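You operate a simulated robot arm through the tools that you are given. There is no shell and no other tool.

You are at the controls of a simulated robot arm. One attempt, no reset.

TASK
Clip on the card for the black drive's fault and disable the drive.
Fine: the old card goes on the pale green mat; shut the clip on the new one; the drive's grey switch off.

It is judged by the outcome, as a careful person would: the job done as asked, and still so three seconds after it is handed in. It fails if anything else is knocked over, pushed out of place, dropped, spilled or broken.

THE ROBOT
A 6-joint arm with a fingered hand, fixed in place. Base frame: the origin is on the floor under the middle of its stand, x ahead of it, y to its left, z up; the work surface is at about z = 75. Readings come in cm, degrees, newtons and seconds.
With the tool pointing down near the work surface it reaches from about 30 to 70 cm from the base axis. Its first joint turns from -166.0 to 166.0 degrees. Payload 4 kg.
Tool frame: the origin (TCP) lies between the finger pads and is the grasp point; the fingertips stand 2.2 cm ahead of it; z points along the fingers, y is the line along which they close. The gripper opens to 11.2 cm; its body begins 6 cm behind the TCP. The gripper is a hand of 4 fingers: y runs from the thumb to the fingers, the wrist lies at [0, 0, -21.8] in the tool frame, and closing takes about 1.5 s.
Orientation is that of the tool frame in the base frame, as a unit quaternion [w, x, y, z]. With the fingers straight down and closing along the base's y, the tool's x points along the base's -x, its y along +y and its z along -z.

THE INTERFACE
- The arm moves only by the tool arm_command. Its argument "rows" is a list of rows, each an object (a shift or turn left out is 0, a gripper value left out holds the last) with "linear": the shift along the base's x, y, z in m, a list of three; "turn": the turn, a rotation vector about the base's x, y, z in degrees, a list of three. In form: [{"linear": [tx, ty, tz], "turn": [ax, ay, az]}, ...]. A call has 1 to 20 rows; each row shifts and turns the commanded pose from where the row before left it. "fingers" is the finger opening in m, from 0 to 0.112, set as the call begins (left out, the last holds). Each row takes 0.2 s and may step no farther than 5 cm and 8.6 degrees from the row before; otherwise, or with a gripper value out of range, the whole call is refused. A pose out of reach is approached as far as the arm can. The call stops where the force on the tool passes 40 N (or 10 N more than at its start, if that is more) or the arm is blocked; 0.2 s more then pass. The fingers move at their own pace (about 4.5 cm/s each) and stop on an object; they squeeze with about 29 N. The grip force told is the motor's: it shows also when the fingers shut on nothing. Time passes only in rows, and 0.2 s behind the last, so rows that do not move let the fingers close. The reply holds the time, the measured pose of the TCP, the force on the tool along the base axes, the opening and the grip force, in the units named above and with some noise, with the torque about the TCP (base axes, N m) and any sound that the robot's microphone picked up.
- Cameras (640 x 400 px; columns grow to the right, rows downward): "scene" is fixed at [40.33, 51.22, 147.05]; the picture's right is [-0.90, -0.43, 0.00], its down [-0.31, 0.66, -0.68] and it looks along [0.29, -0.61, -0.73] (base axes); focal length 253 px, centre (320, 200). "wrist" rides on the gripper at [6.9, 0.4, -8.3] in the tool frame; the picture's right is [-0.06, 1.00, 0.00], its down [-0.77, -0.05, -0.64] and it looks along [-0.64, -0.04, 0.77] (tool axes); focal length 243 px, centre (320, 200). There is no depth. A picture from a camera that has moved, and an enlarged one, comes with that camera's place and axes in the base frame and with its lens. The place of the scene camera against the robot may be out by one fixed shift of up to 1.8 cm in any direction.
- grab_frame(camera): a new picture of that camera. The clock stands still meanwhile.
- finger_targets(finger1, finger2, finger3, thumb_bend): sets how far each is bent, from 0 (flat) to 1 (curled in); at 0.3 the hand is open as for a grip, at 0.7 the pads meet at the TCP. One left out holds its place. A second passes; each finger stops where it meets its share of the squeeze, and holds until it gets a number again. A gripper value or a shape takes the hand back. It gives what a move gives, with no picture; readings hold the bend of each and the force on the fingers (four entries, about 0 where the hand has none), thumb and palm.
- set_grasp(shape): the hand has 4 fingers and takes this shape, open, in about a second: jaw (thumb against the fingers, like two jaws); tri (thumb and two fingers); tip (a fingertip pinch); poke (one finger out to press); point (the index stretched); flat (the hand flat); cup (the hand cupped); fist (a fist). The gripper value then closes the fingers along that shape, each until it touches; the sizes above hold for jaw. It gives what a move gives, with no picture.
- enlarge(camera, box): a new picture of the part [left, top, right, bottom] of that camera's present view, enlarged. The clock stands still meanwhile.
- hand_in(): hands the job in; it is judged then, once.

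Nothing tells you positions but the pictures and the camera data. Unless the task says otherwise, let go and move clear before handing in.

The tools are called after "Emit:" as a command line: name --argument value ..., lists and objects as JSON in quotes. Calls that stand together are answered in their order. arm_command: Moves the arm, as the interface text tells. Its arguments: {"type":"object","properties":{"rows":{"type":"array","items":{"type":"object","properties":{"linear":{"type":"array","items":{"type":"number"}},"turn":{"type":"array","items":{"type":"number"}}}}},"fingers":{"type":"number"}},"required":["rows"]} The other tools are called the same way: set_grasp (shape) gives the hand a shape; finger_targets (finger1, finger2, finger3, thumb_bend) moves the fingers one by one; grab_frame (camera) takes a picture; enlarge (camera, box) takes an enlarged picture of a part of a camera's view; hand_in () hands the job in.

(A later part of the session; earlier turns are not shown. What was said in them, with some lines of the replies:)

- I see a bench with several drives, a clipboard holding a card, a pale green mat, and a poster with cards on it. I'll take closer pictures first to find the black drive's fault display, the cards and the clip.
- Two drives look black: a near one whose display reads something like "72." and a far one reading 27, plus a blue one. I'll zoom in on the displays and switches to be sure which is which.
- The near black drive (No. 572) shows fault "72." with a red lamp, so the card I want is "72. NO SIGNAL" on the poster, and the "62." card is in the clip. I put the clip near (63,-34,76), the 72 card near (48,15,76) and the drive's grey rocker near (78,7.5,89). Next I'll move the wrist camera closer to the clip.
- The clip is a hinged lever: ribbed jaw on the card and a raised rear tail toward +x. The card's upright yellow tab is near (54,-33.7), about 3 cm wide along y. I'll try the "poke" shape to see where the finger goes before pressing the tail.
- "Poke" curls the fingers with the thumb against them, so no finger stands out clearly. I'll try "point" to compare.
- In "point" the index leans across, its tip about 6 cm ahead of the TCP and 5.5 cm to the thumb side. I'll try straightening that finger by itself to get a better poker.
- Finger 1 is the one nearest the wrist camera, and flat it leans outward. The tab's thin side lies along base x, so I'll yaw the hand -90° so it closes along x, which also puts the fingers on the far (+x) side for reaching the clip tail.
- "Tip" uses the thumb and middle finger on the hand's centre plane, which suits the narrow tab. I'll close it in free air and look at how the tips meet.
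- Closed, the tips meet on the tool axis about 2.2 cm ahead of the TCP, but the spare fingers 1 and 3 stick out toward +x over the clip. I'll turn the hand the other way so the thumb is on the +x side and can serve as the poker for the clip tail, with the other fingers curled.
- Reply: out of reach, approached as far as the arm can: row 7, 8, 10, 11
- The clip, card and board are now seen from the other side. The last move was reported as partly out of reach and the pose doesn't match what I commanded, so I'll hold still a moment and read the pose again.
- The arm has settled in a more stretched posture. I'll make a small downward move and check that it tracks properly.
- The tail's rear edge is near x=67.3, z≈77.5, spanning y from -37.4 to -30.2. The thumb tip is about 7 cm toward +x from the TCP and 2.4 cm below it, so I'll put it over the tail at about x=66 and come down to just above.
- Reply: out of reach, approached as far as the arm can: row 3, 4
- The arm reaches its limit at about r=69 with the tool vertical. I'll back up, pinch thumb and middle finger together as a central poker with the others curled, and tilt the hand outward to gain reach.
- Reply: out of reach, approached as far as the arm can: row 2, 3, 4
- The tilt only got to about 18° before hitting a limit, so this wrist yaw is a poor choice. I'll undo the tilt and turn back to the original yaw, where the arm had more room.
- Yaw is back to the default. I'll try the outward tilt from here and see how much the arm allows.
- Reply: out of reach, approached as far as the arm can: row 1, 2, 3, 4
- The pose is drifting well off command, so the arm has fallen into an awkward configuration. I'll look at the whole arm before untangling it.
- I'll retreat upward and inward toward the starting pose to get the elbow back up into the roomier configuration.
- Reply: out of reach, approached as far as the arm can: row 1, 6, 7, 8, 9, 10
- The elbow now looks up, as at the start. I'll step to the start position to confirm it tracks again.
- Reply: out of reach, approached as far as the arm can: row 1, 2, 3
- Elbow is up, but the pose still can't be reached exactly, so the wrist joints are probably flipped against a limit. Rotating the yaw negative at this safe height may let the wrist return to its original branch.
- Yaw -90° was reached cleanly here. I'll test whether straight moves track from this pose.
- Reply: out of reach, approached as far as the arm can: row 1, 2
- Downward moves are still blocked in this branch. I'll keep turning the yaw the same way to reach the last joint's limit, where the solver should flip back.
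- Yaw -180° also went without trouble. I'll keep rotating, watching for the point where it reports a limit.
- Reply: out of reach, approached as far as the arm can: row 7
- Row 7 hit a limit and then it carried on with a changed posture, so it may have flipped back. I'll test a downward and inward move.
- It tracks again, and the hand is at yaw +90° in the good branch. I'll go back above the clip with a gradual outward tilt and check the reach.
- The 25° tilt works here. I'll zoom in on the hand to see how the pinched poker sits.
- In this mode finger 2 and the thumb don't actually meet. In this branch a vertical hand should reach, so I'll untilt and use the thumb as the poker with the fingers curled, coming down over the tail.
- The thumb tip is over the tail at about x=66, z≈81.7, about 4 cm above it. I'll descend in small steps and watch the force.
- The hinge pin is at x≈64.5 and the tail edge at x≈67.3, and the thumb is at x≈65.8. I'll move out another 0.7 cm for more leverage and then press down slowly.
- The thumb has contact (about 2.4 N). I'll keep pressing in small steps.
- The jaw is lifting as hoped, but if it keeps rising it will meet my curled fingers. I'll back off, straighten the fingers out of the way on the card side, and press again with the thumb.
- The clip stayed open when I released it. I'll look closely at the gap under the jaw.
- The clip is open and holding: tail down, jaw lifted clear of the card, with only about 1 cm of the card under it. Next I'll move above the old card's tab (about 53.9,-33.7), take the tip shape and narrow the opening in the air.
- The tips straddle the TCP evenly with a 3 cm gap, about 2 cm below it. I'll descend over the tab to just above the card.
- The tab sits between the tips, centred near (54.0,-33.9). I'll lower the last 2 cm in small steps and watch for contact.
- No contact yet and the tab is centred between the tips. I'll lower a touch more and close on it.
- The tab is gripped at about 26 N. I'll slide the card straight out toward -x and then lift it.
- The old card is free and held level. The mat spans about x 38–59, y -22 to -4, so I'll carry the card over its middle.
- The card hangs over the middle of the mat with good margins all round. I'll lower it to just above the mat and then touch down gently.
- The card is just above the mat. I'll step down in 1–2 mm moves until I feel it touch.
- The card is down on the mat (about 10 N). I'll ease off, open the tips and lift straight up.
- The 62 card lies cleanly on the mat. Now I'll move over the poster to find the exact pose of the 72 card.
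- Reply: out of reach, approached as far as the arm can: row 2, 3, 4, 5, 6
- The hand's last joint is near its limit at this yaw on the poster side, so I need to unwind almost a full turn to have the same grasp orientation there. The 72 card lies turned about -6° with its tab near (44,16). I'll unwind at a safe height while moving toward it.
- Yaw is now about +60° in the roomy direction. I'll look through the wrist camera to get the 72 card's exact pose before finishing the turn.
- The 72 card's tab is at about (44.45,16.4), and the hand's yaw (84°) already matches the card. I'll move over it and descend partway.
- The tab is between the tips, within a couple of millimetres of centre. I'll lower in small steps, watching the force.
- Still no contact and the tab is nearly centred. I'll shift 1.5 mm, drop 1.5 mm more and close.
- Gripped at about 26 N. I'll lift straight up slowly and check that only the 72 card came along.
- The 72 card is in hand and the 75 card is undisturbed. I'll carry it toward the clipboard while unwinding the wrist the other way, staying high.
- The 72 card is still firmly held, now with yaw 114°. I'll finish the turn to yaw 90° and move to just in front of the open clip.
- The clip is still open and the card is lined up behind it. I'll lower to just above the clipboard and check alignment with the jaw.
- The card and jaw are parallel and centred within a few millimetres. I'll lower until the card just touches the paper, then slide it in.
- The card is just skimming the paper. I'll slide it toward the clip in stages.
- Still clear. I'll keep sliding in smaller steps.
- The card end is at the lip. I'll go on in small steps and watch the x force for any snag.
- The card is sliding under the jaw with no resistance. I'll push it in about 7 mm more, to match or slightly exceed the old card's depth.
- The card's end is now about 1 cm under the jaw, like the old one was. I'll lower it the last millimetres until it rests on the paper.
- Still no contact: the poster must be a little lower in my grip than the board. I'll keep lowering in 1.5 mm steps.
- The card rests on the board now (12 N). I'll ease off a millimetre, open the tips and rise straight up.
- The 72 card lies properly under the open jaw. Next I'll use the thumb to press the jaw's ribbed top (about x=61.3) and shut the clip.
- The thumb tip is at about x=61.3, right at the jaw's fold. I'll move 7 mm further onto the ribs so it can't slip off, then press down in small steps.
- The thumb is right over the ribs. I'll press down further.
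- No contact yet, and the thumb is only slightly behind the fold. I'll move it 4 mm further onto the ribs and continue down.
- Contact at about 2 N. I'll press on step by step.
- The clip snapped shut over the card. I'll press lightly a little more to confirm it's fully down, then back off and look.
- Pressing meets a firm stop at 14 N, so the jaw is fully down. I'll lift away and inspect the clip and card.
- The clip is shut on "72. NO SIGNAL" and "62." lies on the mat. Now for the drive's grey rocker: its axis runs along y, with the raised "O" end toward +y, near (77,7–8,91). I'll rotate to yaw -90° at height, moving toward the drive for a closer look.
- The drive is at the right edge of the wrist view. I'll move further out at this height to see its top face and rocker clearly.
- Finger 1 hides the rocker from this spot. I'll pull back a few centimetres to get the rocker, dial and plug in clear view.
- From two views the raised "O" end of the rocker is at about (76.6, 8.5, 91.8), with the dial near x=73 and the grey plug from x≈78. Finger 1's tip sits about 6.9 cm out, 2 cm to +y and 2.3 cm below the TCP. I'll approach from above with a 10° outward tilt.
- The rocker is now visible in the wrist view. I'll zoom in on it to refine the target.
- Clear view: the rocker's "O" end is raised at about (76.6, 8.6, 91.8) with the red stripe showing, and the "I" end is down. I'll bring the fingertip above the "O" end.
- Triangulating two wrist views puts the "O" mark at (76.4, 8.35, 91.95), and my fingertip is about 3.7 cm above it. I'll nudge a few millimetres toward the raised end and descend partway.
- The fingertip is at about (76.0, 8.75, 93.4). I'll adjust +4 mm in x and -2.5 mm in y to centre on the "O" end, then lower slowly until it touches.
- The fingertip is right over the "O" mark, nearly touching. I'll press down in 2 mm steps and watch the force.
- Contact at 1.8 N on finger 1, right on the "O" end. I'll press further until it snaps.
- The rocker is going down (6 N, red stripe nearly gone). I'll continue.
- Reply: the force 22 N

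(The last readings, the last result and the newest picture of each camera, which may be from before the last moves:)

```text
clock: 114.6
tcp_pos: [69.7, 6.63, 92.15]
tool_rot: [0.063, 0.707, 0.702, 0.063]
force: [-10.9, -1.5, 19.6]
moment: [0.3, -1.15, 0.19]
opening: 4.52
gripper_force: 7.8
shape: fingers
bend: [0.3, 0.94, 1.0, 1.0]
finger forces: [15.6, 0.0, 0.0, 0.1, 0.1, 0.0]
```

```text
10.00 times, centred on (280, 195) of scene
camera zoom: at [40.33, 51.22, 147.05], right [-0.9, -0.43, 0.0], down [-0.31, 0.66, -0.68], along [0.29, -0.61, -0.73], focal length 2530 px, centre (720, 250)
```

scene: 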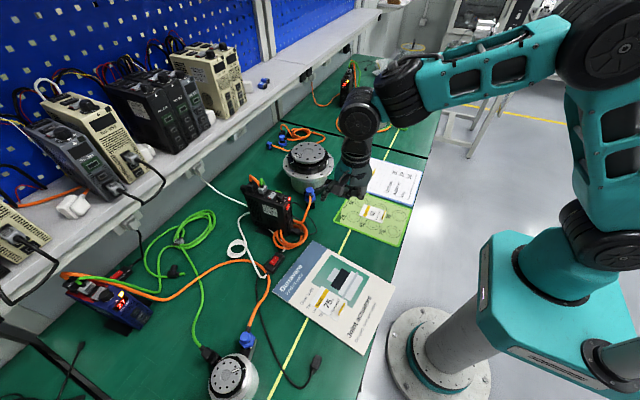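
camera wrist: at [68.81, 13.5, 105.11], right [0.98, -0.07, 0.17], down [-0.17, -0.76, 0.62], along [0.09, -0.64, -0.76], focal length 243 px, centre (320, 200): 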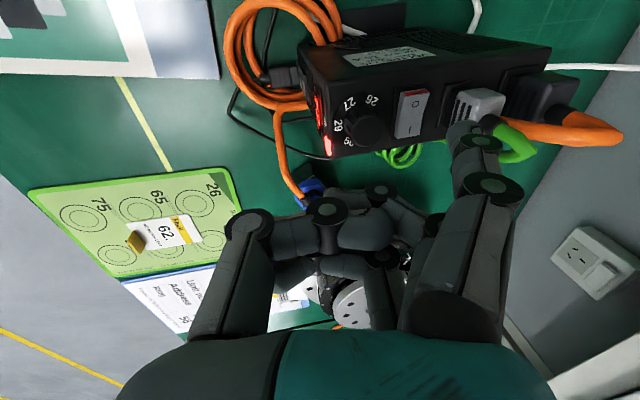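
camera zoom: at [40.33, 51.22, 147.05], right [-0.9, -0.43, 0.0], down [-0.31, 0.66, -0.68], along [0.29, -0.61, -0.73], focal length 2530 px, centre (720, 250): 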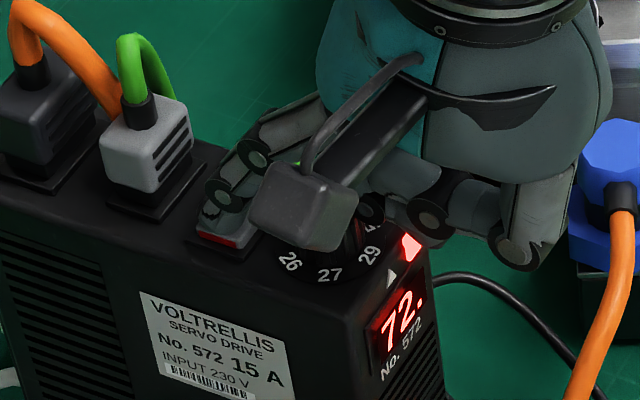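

The force jumped to 20 N with a sideways part of -11 N, so the finger may be bearing on the plug or the frame. I'll back off and look at the rocker before trying again.

Emit:
arm_command --rows '[{"linear": [0, 0, 0.003]}, {"linear": [0, 0, 0.007]}, {"linear": [-0.005, 0, 0.01]}, {"linear": [-0.01, 0, 0.02]}, {"linear": [-0.02, 0, 0.02]}]'

Emit:
enlarge --camera "wrist" --box '[330, 20, 530, 150]'

Emit:
enlarge --camera "scene" --box '[245, 170, 315, 220]'

```text
clock: 115.8
tcp_pos: [65.97, 6.5, 97.99]
tool_rot: [0.062, 0.707, 0.702, 0.062]
force: [0.4, -0.6, 0.3]
moment: [0.01, -0.03, -0.03]
opening: 4.36
gripper_force: 0.1
shape: fingers
bend: [0.3, 0.94, 1.0, 1.0]
finger forces: [0.0, 0.1, 0.0, 0.1, 0.0, 0.1]
```

```text
3.08 times, centred on (430, 85) of wrist
camera zoom: at [65.04, 13.47, 106.26], right [0.98, -0.07, 0.17], down [-0.17, -0.76, 0.62], along [0.09, -0.64, -0.76], focal length 746 px, centre (-18, 554)
```

zoom: 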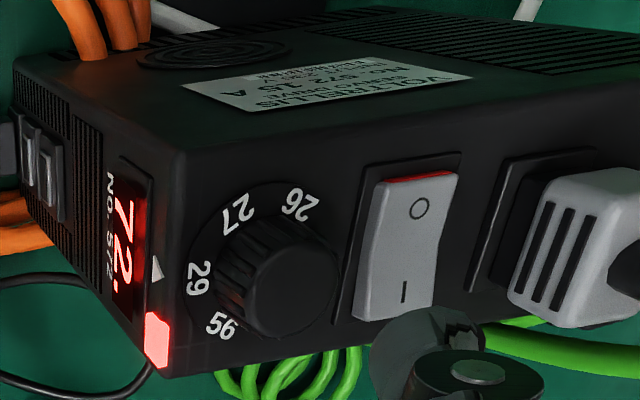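

```text
8.00 times, centred on (280, 195) of scene
camera zoom: at [40.33, 51.22, 147.05], right [-0.9, -0.43, 0.0], down [-0.31, 0.66, -0.68], along [0.29, -0.61, -0.73], focal length 2024 px, centre (640, 240)
```

zoom: 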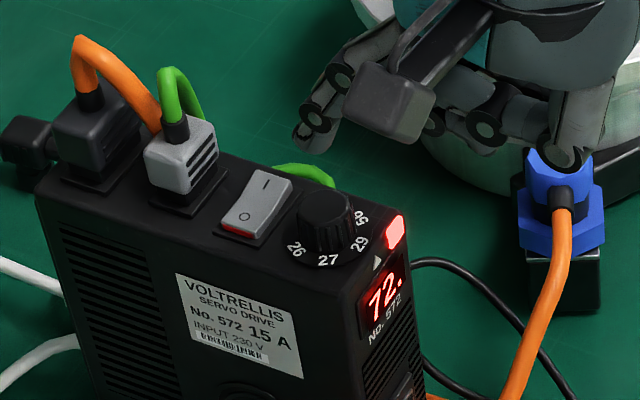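

The rocker has moved but a thin red line is still showing, and the display remains lit. I'll zoom in to judge its position.

Emit:
enlarge --camera "wrist" --box '[420, 55, 500, 130]'

Emit:
enlarge --camera "scene" --box '[262, 183, 292, 205]'

Emit:
enlarge --camera "scene" --box '[80, 270, 140, 310]'

```text
5.33 times, centred on (460, 92) of wrist
camera zoom: at [65.04, 13.47, 106.26], right [0.98, -0.07, 0.17], down [-0.17, -0.76, 0.62], along [0.09, -0.64, -0.76], focal length 1294 px, centre (-427, 773)
```

zoom: 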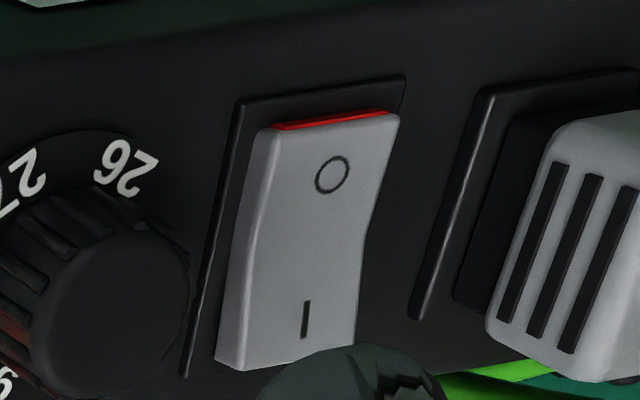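

```text
16.00 times, centred on (277, 194) of scene
camera zoom: at [40.33, 51.22, 147.05], right [-0.9, -0.43, 0.0], down [-0.31, 0.66, -0.68], along [0.29, -0.61, -0.73], focal length 4049 px, centre (1008, 296)
```

zoom: 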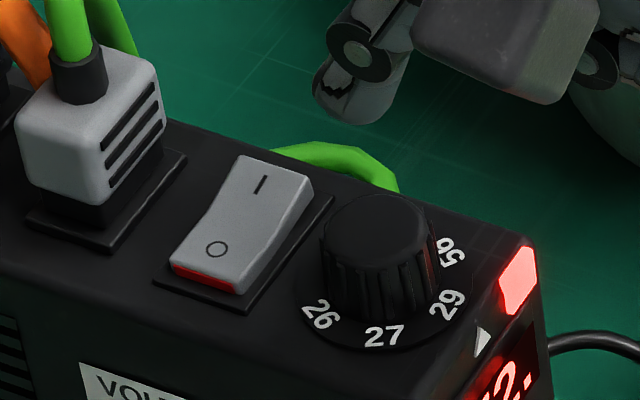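

```text
10.00 times, centred on (110, 290) of scene
camera zoom: at [40.33, 51.22, 147.05], right [-0.9, -0.43, 0.0], down [-0.31, 0.66, -0.68], along [0.29, -0.61, -0.73], focal length 2530 px, centre (2420, -700)
```

zoom: 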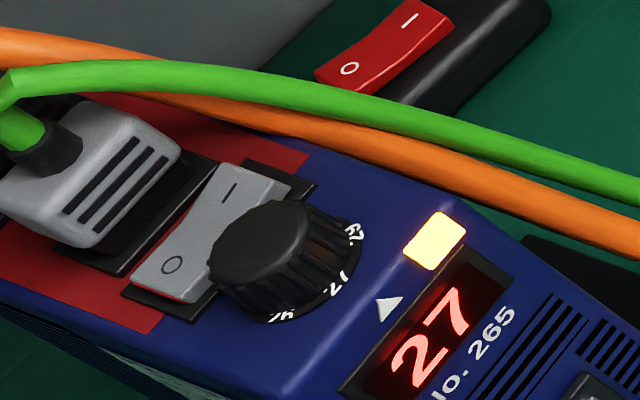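

The "I" end now looks raised and the "O" end lowered, but I'm not certain it went fully over. I'll press the "O" end again, centred about 4 mm further from the plug, and see where the stop is.

Emit:
arm_command --rows '[{"linear": [0.016, 0.0015, -0.01]}, {"linear": [0.016, 0.001, -0.015]}, {"linear": [0, 0, -0.01]}]'

Emit:
enlarge --camera "wrist" --box '[330, 50, 530, 180]'

Emit:
enlarge --camera "scene" --box '[250, 175, 310, 215]'

```text
clock: 116.6
tcp_pos: [69.18, 6.79, 94.27]
tool_rot: [0.062, 0.706, 0.702, 0.063]
force: [-0.6, 0.2, 0.1]
moment: [0.02, 0.0, 0.01]
opening: 4.32
gripper_force: 0.2
shape: fingers
bend: [0.3, 0.94, 1.0, 1.0]
finger forces: [0.0, 0.0, 0.0, 0.1, 0.0, 0.0]
```

```text
3.08 times, centred on (430, 115) of wrist
camera zoom: at [68.28, 13.63, 102.67], right [0.98, -0.07, 0.17], down [-0.17, -0.76, 0.62], along [0.09, -0.64, -0.76], focal length 746 px, centre (-18, 462)
```

zoom: 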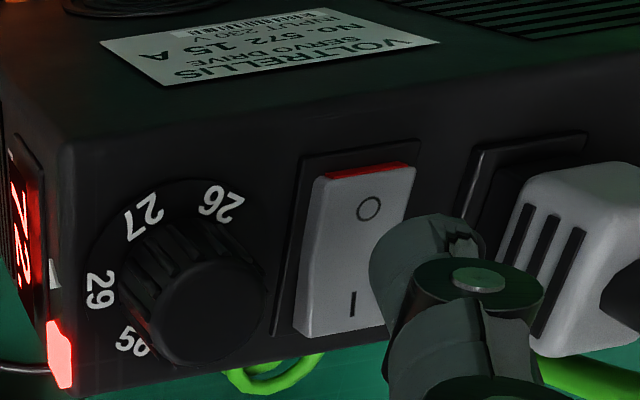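

```text
10.00 times, centred on (280, 195) of scene
camera zoom: at [40.33, 51.22, 147.05], right [-0.9, -0.43, 0.0], down [-0.31, 0.66, -0.68], along [0.29, -0.61, -0.73], focal length 2530 px, centre (720, 250)
```

zoom: 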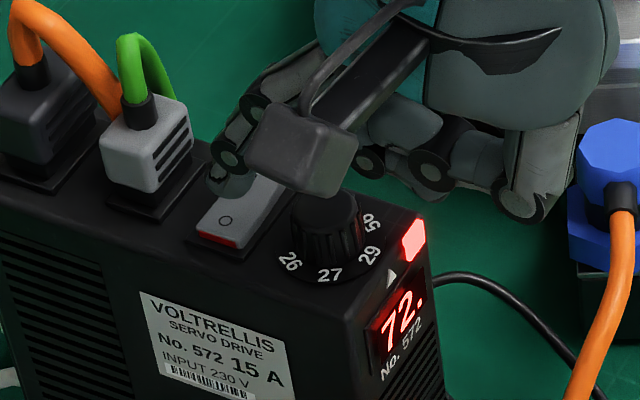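

Compared with the same view earlier, the "O" mark has dropped by about half a centimetre and the "I" mark has risen, so the rocker has tipped over. I'll press once more on the "O" end to make sure it is at its stop.

Emit:
arm_command --rows '[{"linear": [0, 0, -0.008]}, {"linear": [0, 0, -0.006]}, {"linear": [0, 0, -0.003]}]'

Emit:
arm_command --rows '[{"linear": [0, 0, -0.0015]}]'

Emit:
arm_command --rows '[{"linear": [0, 0, -0.0015]}]'

Emit:
enlarge --camera "wrist" --box '[330, 70, 530, 200]'

```text
clock: 117.4
tcp_pos: [69.26, 6.73, 92.66]
tool_rot: [0.063, 0.706, 0.703, 0.062]
force: [0.2, -0.3, -0.3]
moment: [-0.01, 0.0, -0.02]
opening: 4.35
gripper_force: 0.0
shape: fingers
bend: [0.3, 0.94, 1.0, 1.0]
finger forces: [0.0, 0.0, 0.1, 0.1, 0.0, 0.0]
```

```text
clock: 117.8
tcp_pos: [69.43, 6.89, 92.48]
tool_rot: [0.061, 0.707, 0.702, 0.06]
force: [-0.8, 0.5, 0.9]
moment: [0.02, -0.08, 0.01]
opening: 4.37
gripper_force: 0.6
shape: fingers
bend: [0.3, 0.94, 1.0, 1.0]
finger forces: [1.2, 0.0, 0.0, 0.0, 0.0, 0.1]
```

```text
clock: 118.2
tcp_pos: [69.35, 6.85, 92.42]
tool_rot: [0.063, 0.707, 0.701, 0.063]
force: [-0.2, 0.4, 3.3]
moment: [0.05, -0.2, 0.02]
opening: 4.39
gripper_force: 1.2
shape: fingers
bend: [0.29, 0.94, 1.0, 1.0]
finger forces: [2.7, 0.0, 0.0, 0.0, 0.0, 0.0]
```

```text
3.08 times, centred on (430, 135) of wrist
camera zoom: at [68.35, 13.69, 100.72], right [0.98, -0.07, 0.18], down [-0.17, -0.76, 0.62], along [0.09, -0.64, -0.76], focal length 746 px, centre (-18, 400)
```

zoom: 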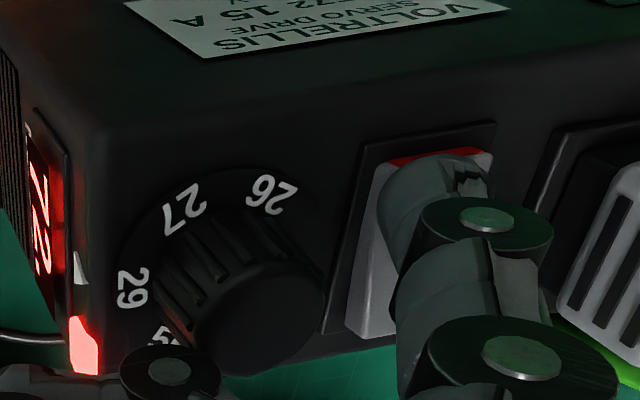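

Contact comes about 3 mm lower than the first time. I'll press a bit harder to see whether it is at its stop.

Emit:
arm_command --rows '[{"linear": [0, 0, -0.0015]}]'

Emit:
arm_command --rows '[{"linear": [0, 0, -0.0015]}]'

Emit:
enlarge --camera "wrist" --box '[330, 70, 530, 200]'

Emit:
enlarge --camera "scene" --box '[250, 175, 310, 215]'

```text
clock: 118.6
tcp_pos: [69.29, 6.71, 92.3]
tool_rot: [0.063, 0.706, 0.702, 0.063]
force: [-3.3, 0.6, 5.2]
moment: [0.09, -0.41, 0.07]
opening: 4.42
gripper_force: 3.2
shape: fingers
bend: [0.29, 0.94, 1.0, 1.0]
finger forces: [6.3, 0.1, 0.0, 0.0, 0.1, 0.0]
```

```text
clock: 119.0
tcp_pos: [69.29, 6.78, 92.29]
tool_rot: [0.063, 0.706, 0.702, 0.063]
force: [-5.5, -0.4, 10.1]
moment: [0.2, -0.64, 0.07]
opening: 4.45
gripper_force: 4.9
shape: fingers
bend: [0.3, 0.94, 1.0, 1.0]
finger forces: [9.6, 0.0, 0.0, 0.0, 0.0, 0.1]
```

```text
3.08 times, centred on (430, 135) of wrist
camera zoom: at [68.38, 13.69, 100.54], right [0.98, -0.07, 0.18], down [-0.17, -0.76, 0.62], along [0.09, -0.64, -0.76], focal length 746 px, centre (-18, 400)
```

zoom: 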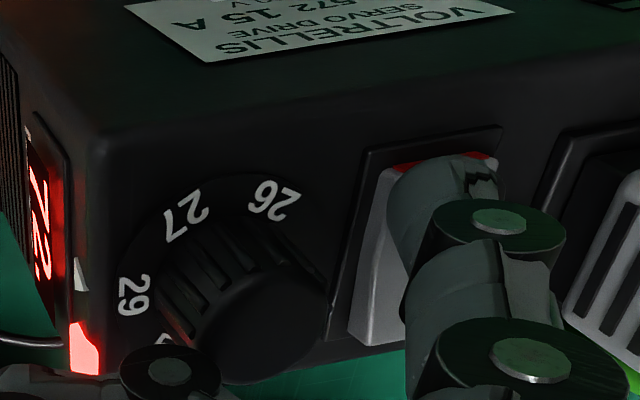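

```text
10.00 times, centred on (280, 195) of scene
camera zoom: at [40.33, 51.22, 147.05], right [-0.9, -0.43, 0.0], down [-0.31, 0.66, -0.68], along [0.29, -0.61, -0.73], focal length 2530 px, centre (720, 250)
```

zoom: 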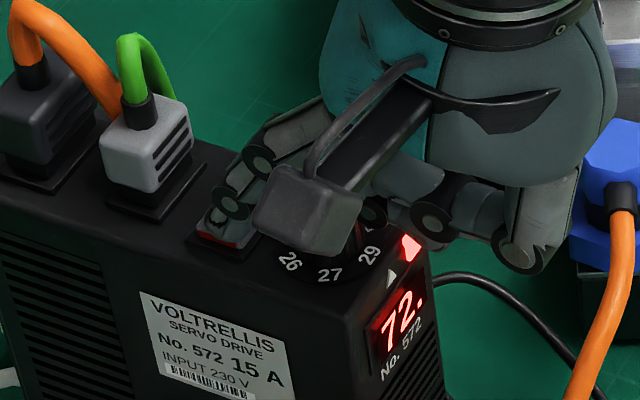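

The force climbs steeply with almost no travel, so the rocker is on its stop. The marks confirm it: "O" dropped 3 mm and "I" rose 3 mm, about 20° of turn. I'll back straight off and check everything.

Emit:
arm_command --rows '[{"linear": [0, 0, 0.003]}, {"linear": [0, 0, 0.01]}, {"linear": [-0.005, 0, 0.02]}, {"linear": [-0.02, 0, 0.03]}, {"linear": [-0.03, 0, 0.02]}, {"linear": [-0.03, -0.01, 0.01], "turn": [0, 5, 0]}, {"linear": [-0.03, -0.01, 0.01], "turn": [0, 5, 0]}, {"linear": [-0.03, -0.01, 0.01]}]'

Emit:
grab_frame --camera "scene"

Emit:
enlarge --camera "scene" --box '[262, 183, 292, 205]'

Emit:
enlarge --camera "scene" --box '[220, 150, 320, 270]'

Emit:
grab_frame --camera "wrist"

```text
clock: 120.8
tcp_pos: [54.75, 3.55, 103.46]
tool_rot: [0.0, 0.709, 0.705, 0.0]
force: [0.4, -0.6, -1.3]
moment: [-0.01, -0.01, -0.01]
opening: 4.33
gripper_force: 0.0
shape: fingers
bend: [0.3, 0.94, 1.0, 1.0]
finger forces: [0.0, 0.0, 0.0, 0.0, 0.0, 0.0]
```

```text
taken
```

scene: 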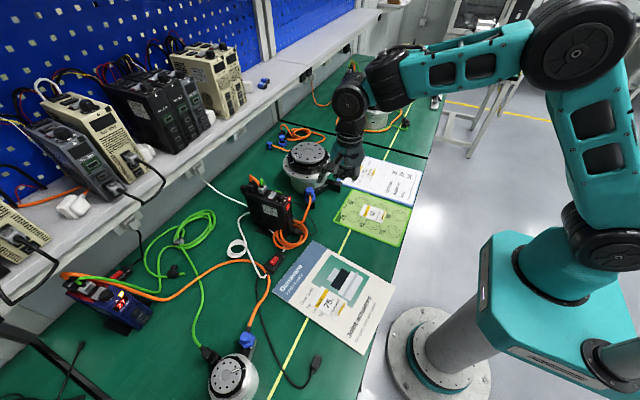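

```text
16.00 times, centred on (277, 194) of scene
camera zoom: at [40.33, 51.22, 147.05], right [-0.9, -0.43, 0.0], down [-0.31, 0.66, -0.68], along [0.29, -0.61, -0.73], focal length 4049 px, centre (1008, 296)
```

zoom: 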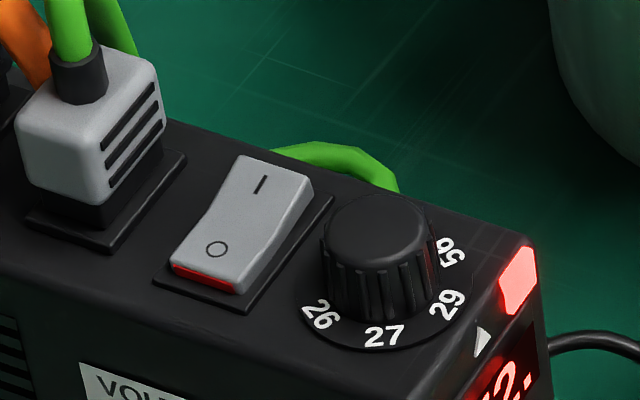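

```text
3.33 times, centred on (270, 210) of scene
camera zoom: at [40.33, 51.22, 147.05], right [-0.9, -0.43, 0.0], down [-0.31, 0.66, -0.68], along [0.29, -0.61, -0.73], focal length 844 px, centre (487, 167)
```

zoom: 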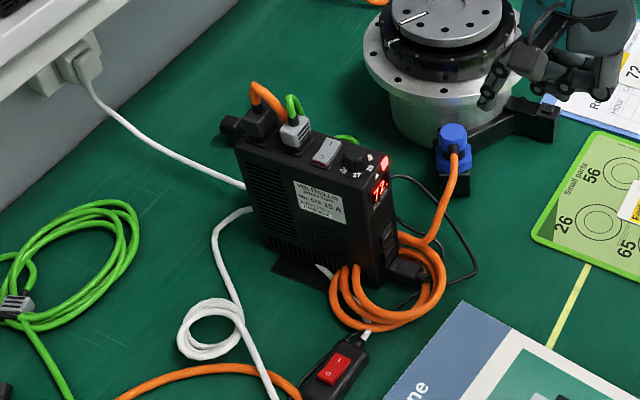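

```text
taken
camera wrist: at [55.27, 10.52, 111.79], right [1.0, -0.07, 0.0], down [-0.05, -0.76, 0.64], along [-0.04, -0.64, -0.77], focal length 243 px, centre (320, 200)
```

wrist: 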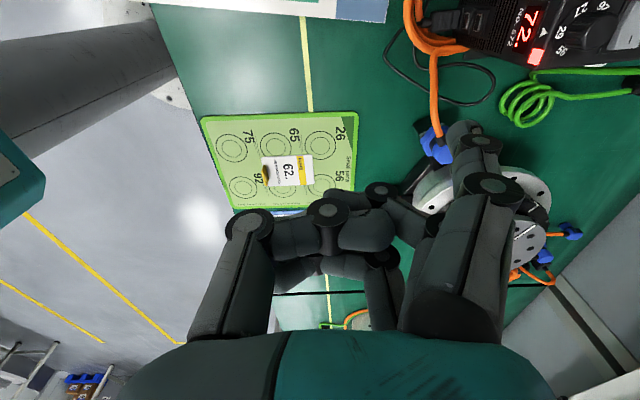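

The rocker now stands with "I" raised and "O" down. I'll move the hand clear of the view to inspect the clip, mat and poster one last time.

Emit:
arm_command --rows '[{"linear": [-0.03, 0, 0.02]}, {"linear": [-0.03, 0, 0.02]}, {"linear": [-0.03, 0.01, 0.02]}, {"linear": [-0.02, 0.01, 0.02]}]'

Emit:
set_grasp --shape "jaw"

Emit:
enlarge --camera "scene" --box '[300, 130, 440, 260]'

Emit:
enlarge --camera "scene" --box '[335, 145, 395, 185]'

Emit:
grab_frame --camera "scene"

```text
clock: 121.8
tcp_pos: [43.68, 5.78, 111.22]
tool_rot: [0.001, 0.709, 0.705, 0.001]
force: [0.6, -0.3, -0.1]
moment: [0.03, -0.02, 0.02]
opening: 4.33
gripper_force: 0.1
shape: fingers
bend: [0.3, 0.94, 1.0, 1.0]
finger forces: [0.0, 0.0, 0.0, 0.0, 0.0, 0.1]
```

```text
clock: 122.7
tcp_pos: [43.7, 5.73, 111.24]
tool_rot: [0.001, 0.709, 0.705, -0.001]
force: [-0.5, -0.2, -0.8]
moment: [-0.05, 0.03, 0.01]
opening: 11.17
gripper_force: 0.0
shape: jaw
bend: [0.3, 0.3, 0.3, 0.3]
finger forces: [0.0, 0.0, 0.1, 0.0, 0.1, 0.1]
```

```text
3.08 times, centred on (370, 195) of scene
camera zoom: at [40.33, 51.22, 147.05], right [-0.9, -0.43, 0.0], down [-0.31, 0.66, -0.68], along [0.29, -0.61, -0.73], focal length 779 px, centre (166, 215)
```

zoom: 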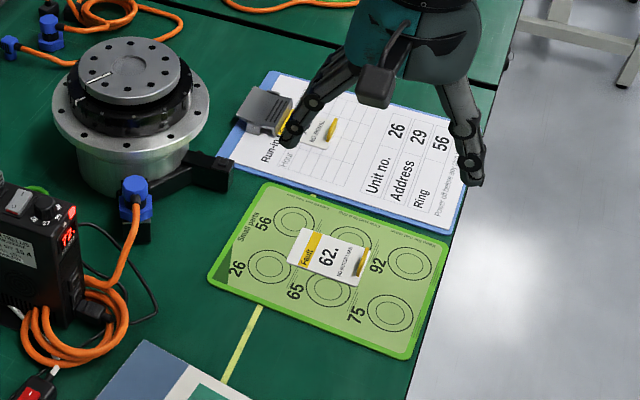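

```text
10.00 times, centred on (365, 165) of scene
camera zoom: at [40.33, 51.22, 147.05], right [-0.9, -0.43, 0.0], down [-0.31, 0.66, -0.68], along [0.29, -0.61, -0.73], focal length 2530 px, centre (-130, 550)
```

zoom: 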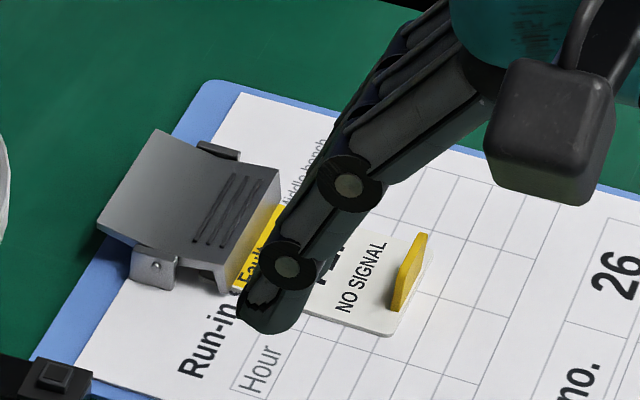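

```text
taken
```

scene: 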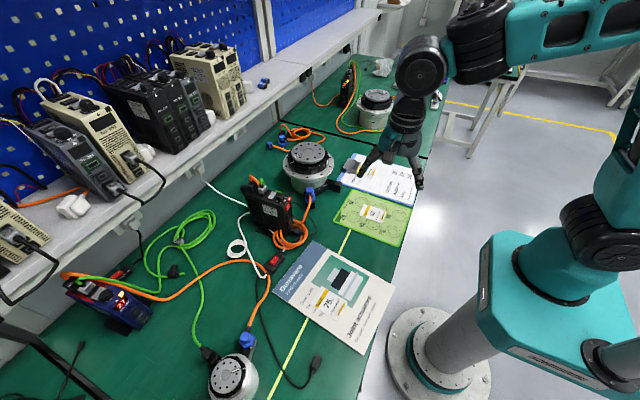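

Everything checks out: the clip is shut on "72. NO SIGNAL" at the same closed angle it started at. The "62." card lies on the mat, the black drive's grey switch is off with "O" down, nothing else has moved, and the hand is empty and clear. I'm handing in.

Emit:
hand_in

```text
The job is handed in.
```

The job is handed in. I haven't been shown the judge's result, so what follows is what I saw in the last pictures.

- **New card:** the black drive (No. 572) showed fault "72.", so I clipped on the "72. NO SIGNAL" card. The clip is shut on it, at the same closed angle as before I opened it.
- **Old card:** the "62." card lies flat near the middle of the pale green mat.
- **Switch:** the drive's grey switch is off. I pressed the "O" end until it reached its stop, and it stayed down after I let go. A thin red line still shows at that end, and the display was still lit with "72." the last time I saw it.
- **Everything else:** I saw nothing knocked over or pushed out of place. On the first press of the switch, the sideways force rose to about 11 N, so the finger may have touched the grey plug beside it. I backed off and moved over, and the plug looked undisturbed afterwards.

The arm also got into an awkward posture early on while I was trying to reach the clip. I had to turn the wrist around to free it, and nothing was touched while I did.
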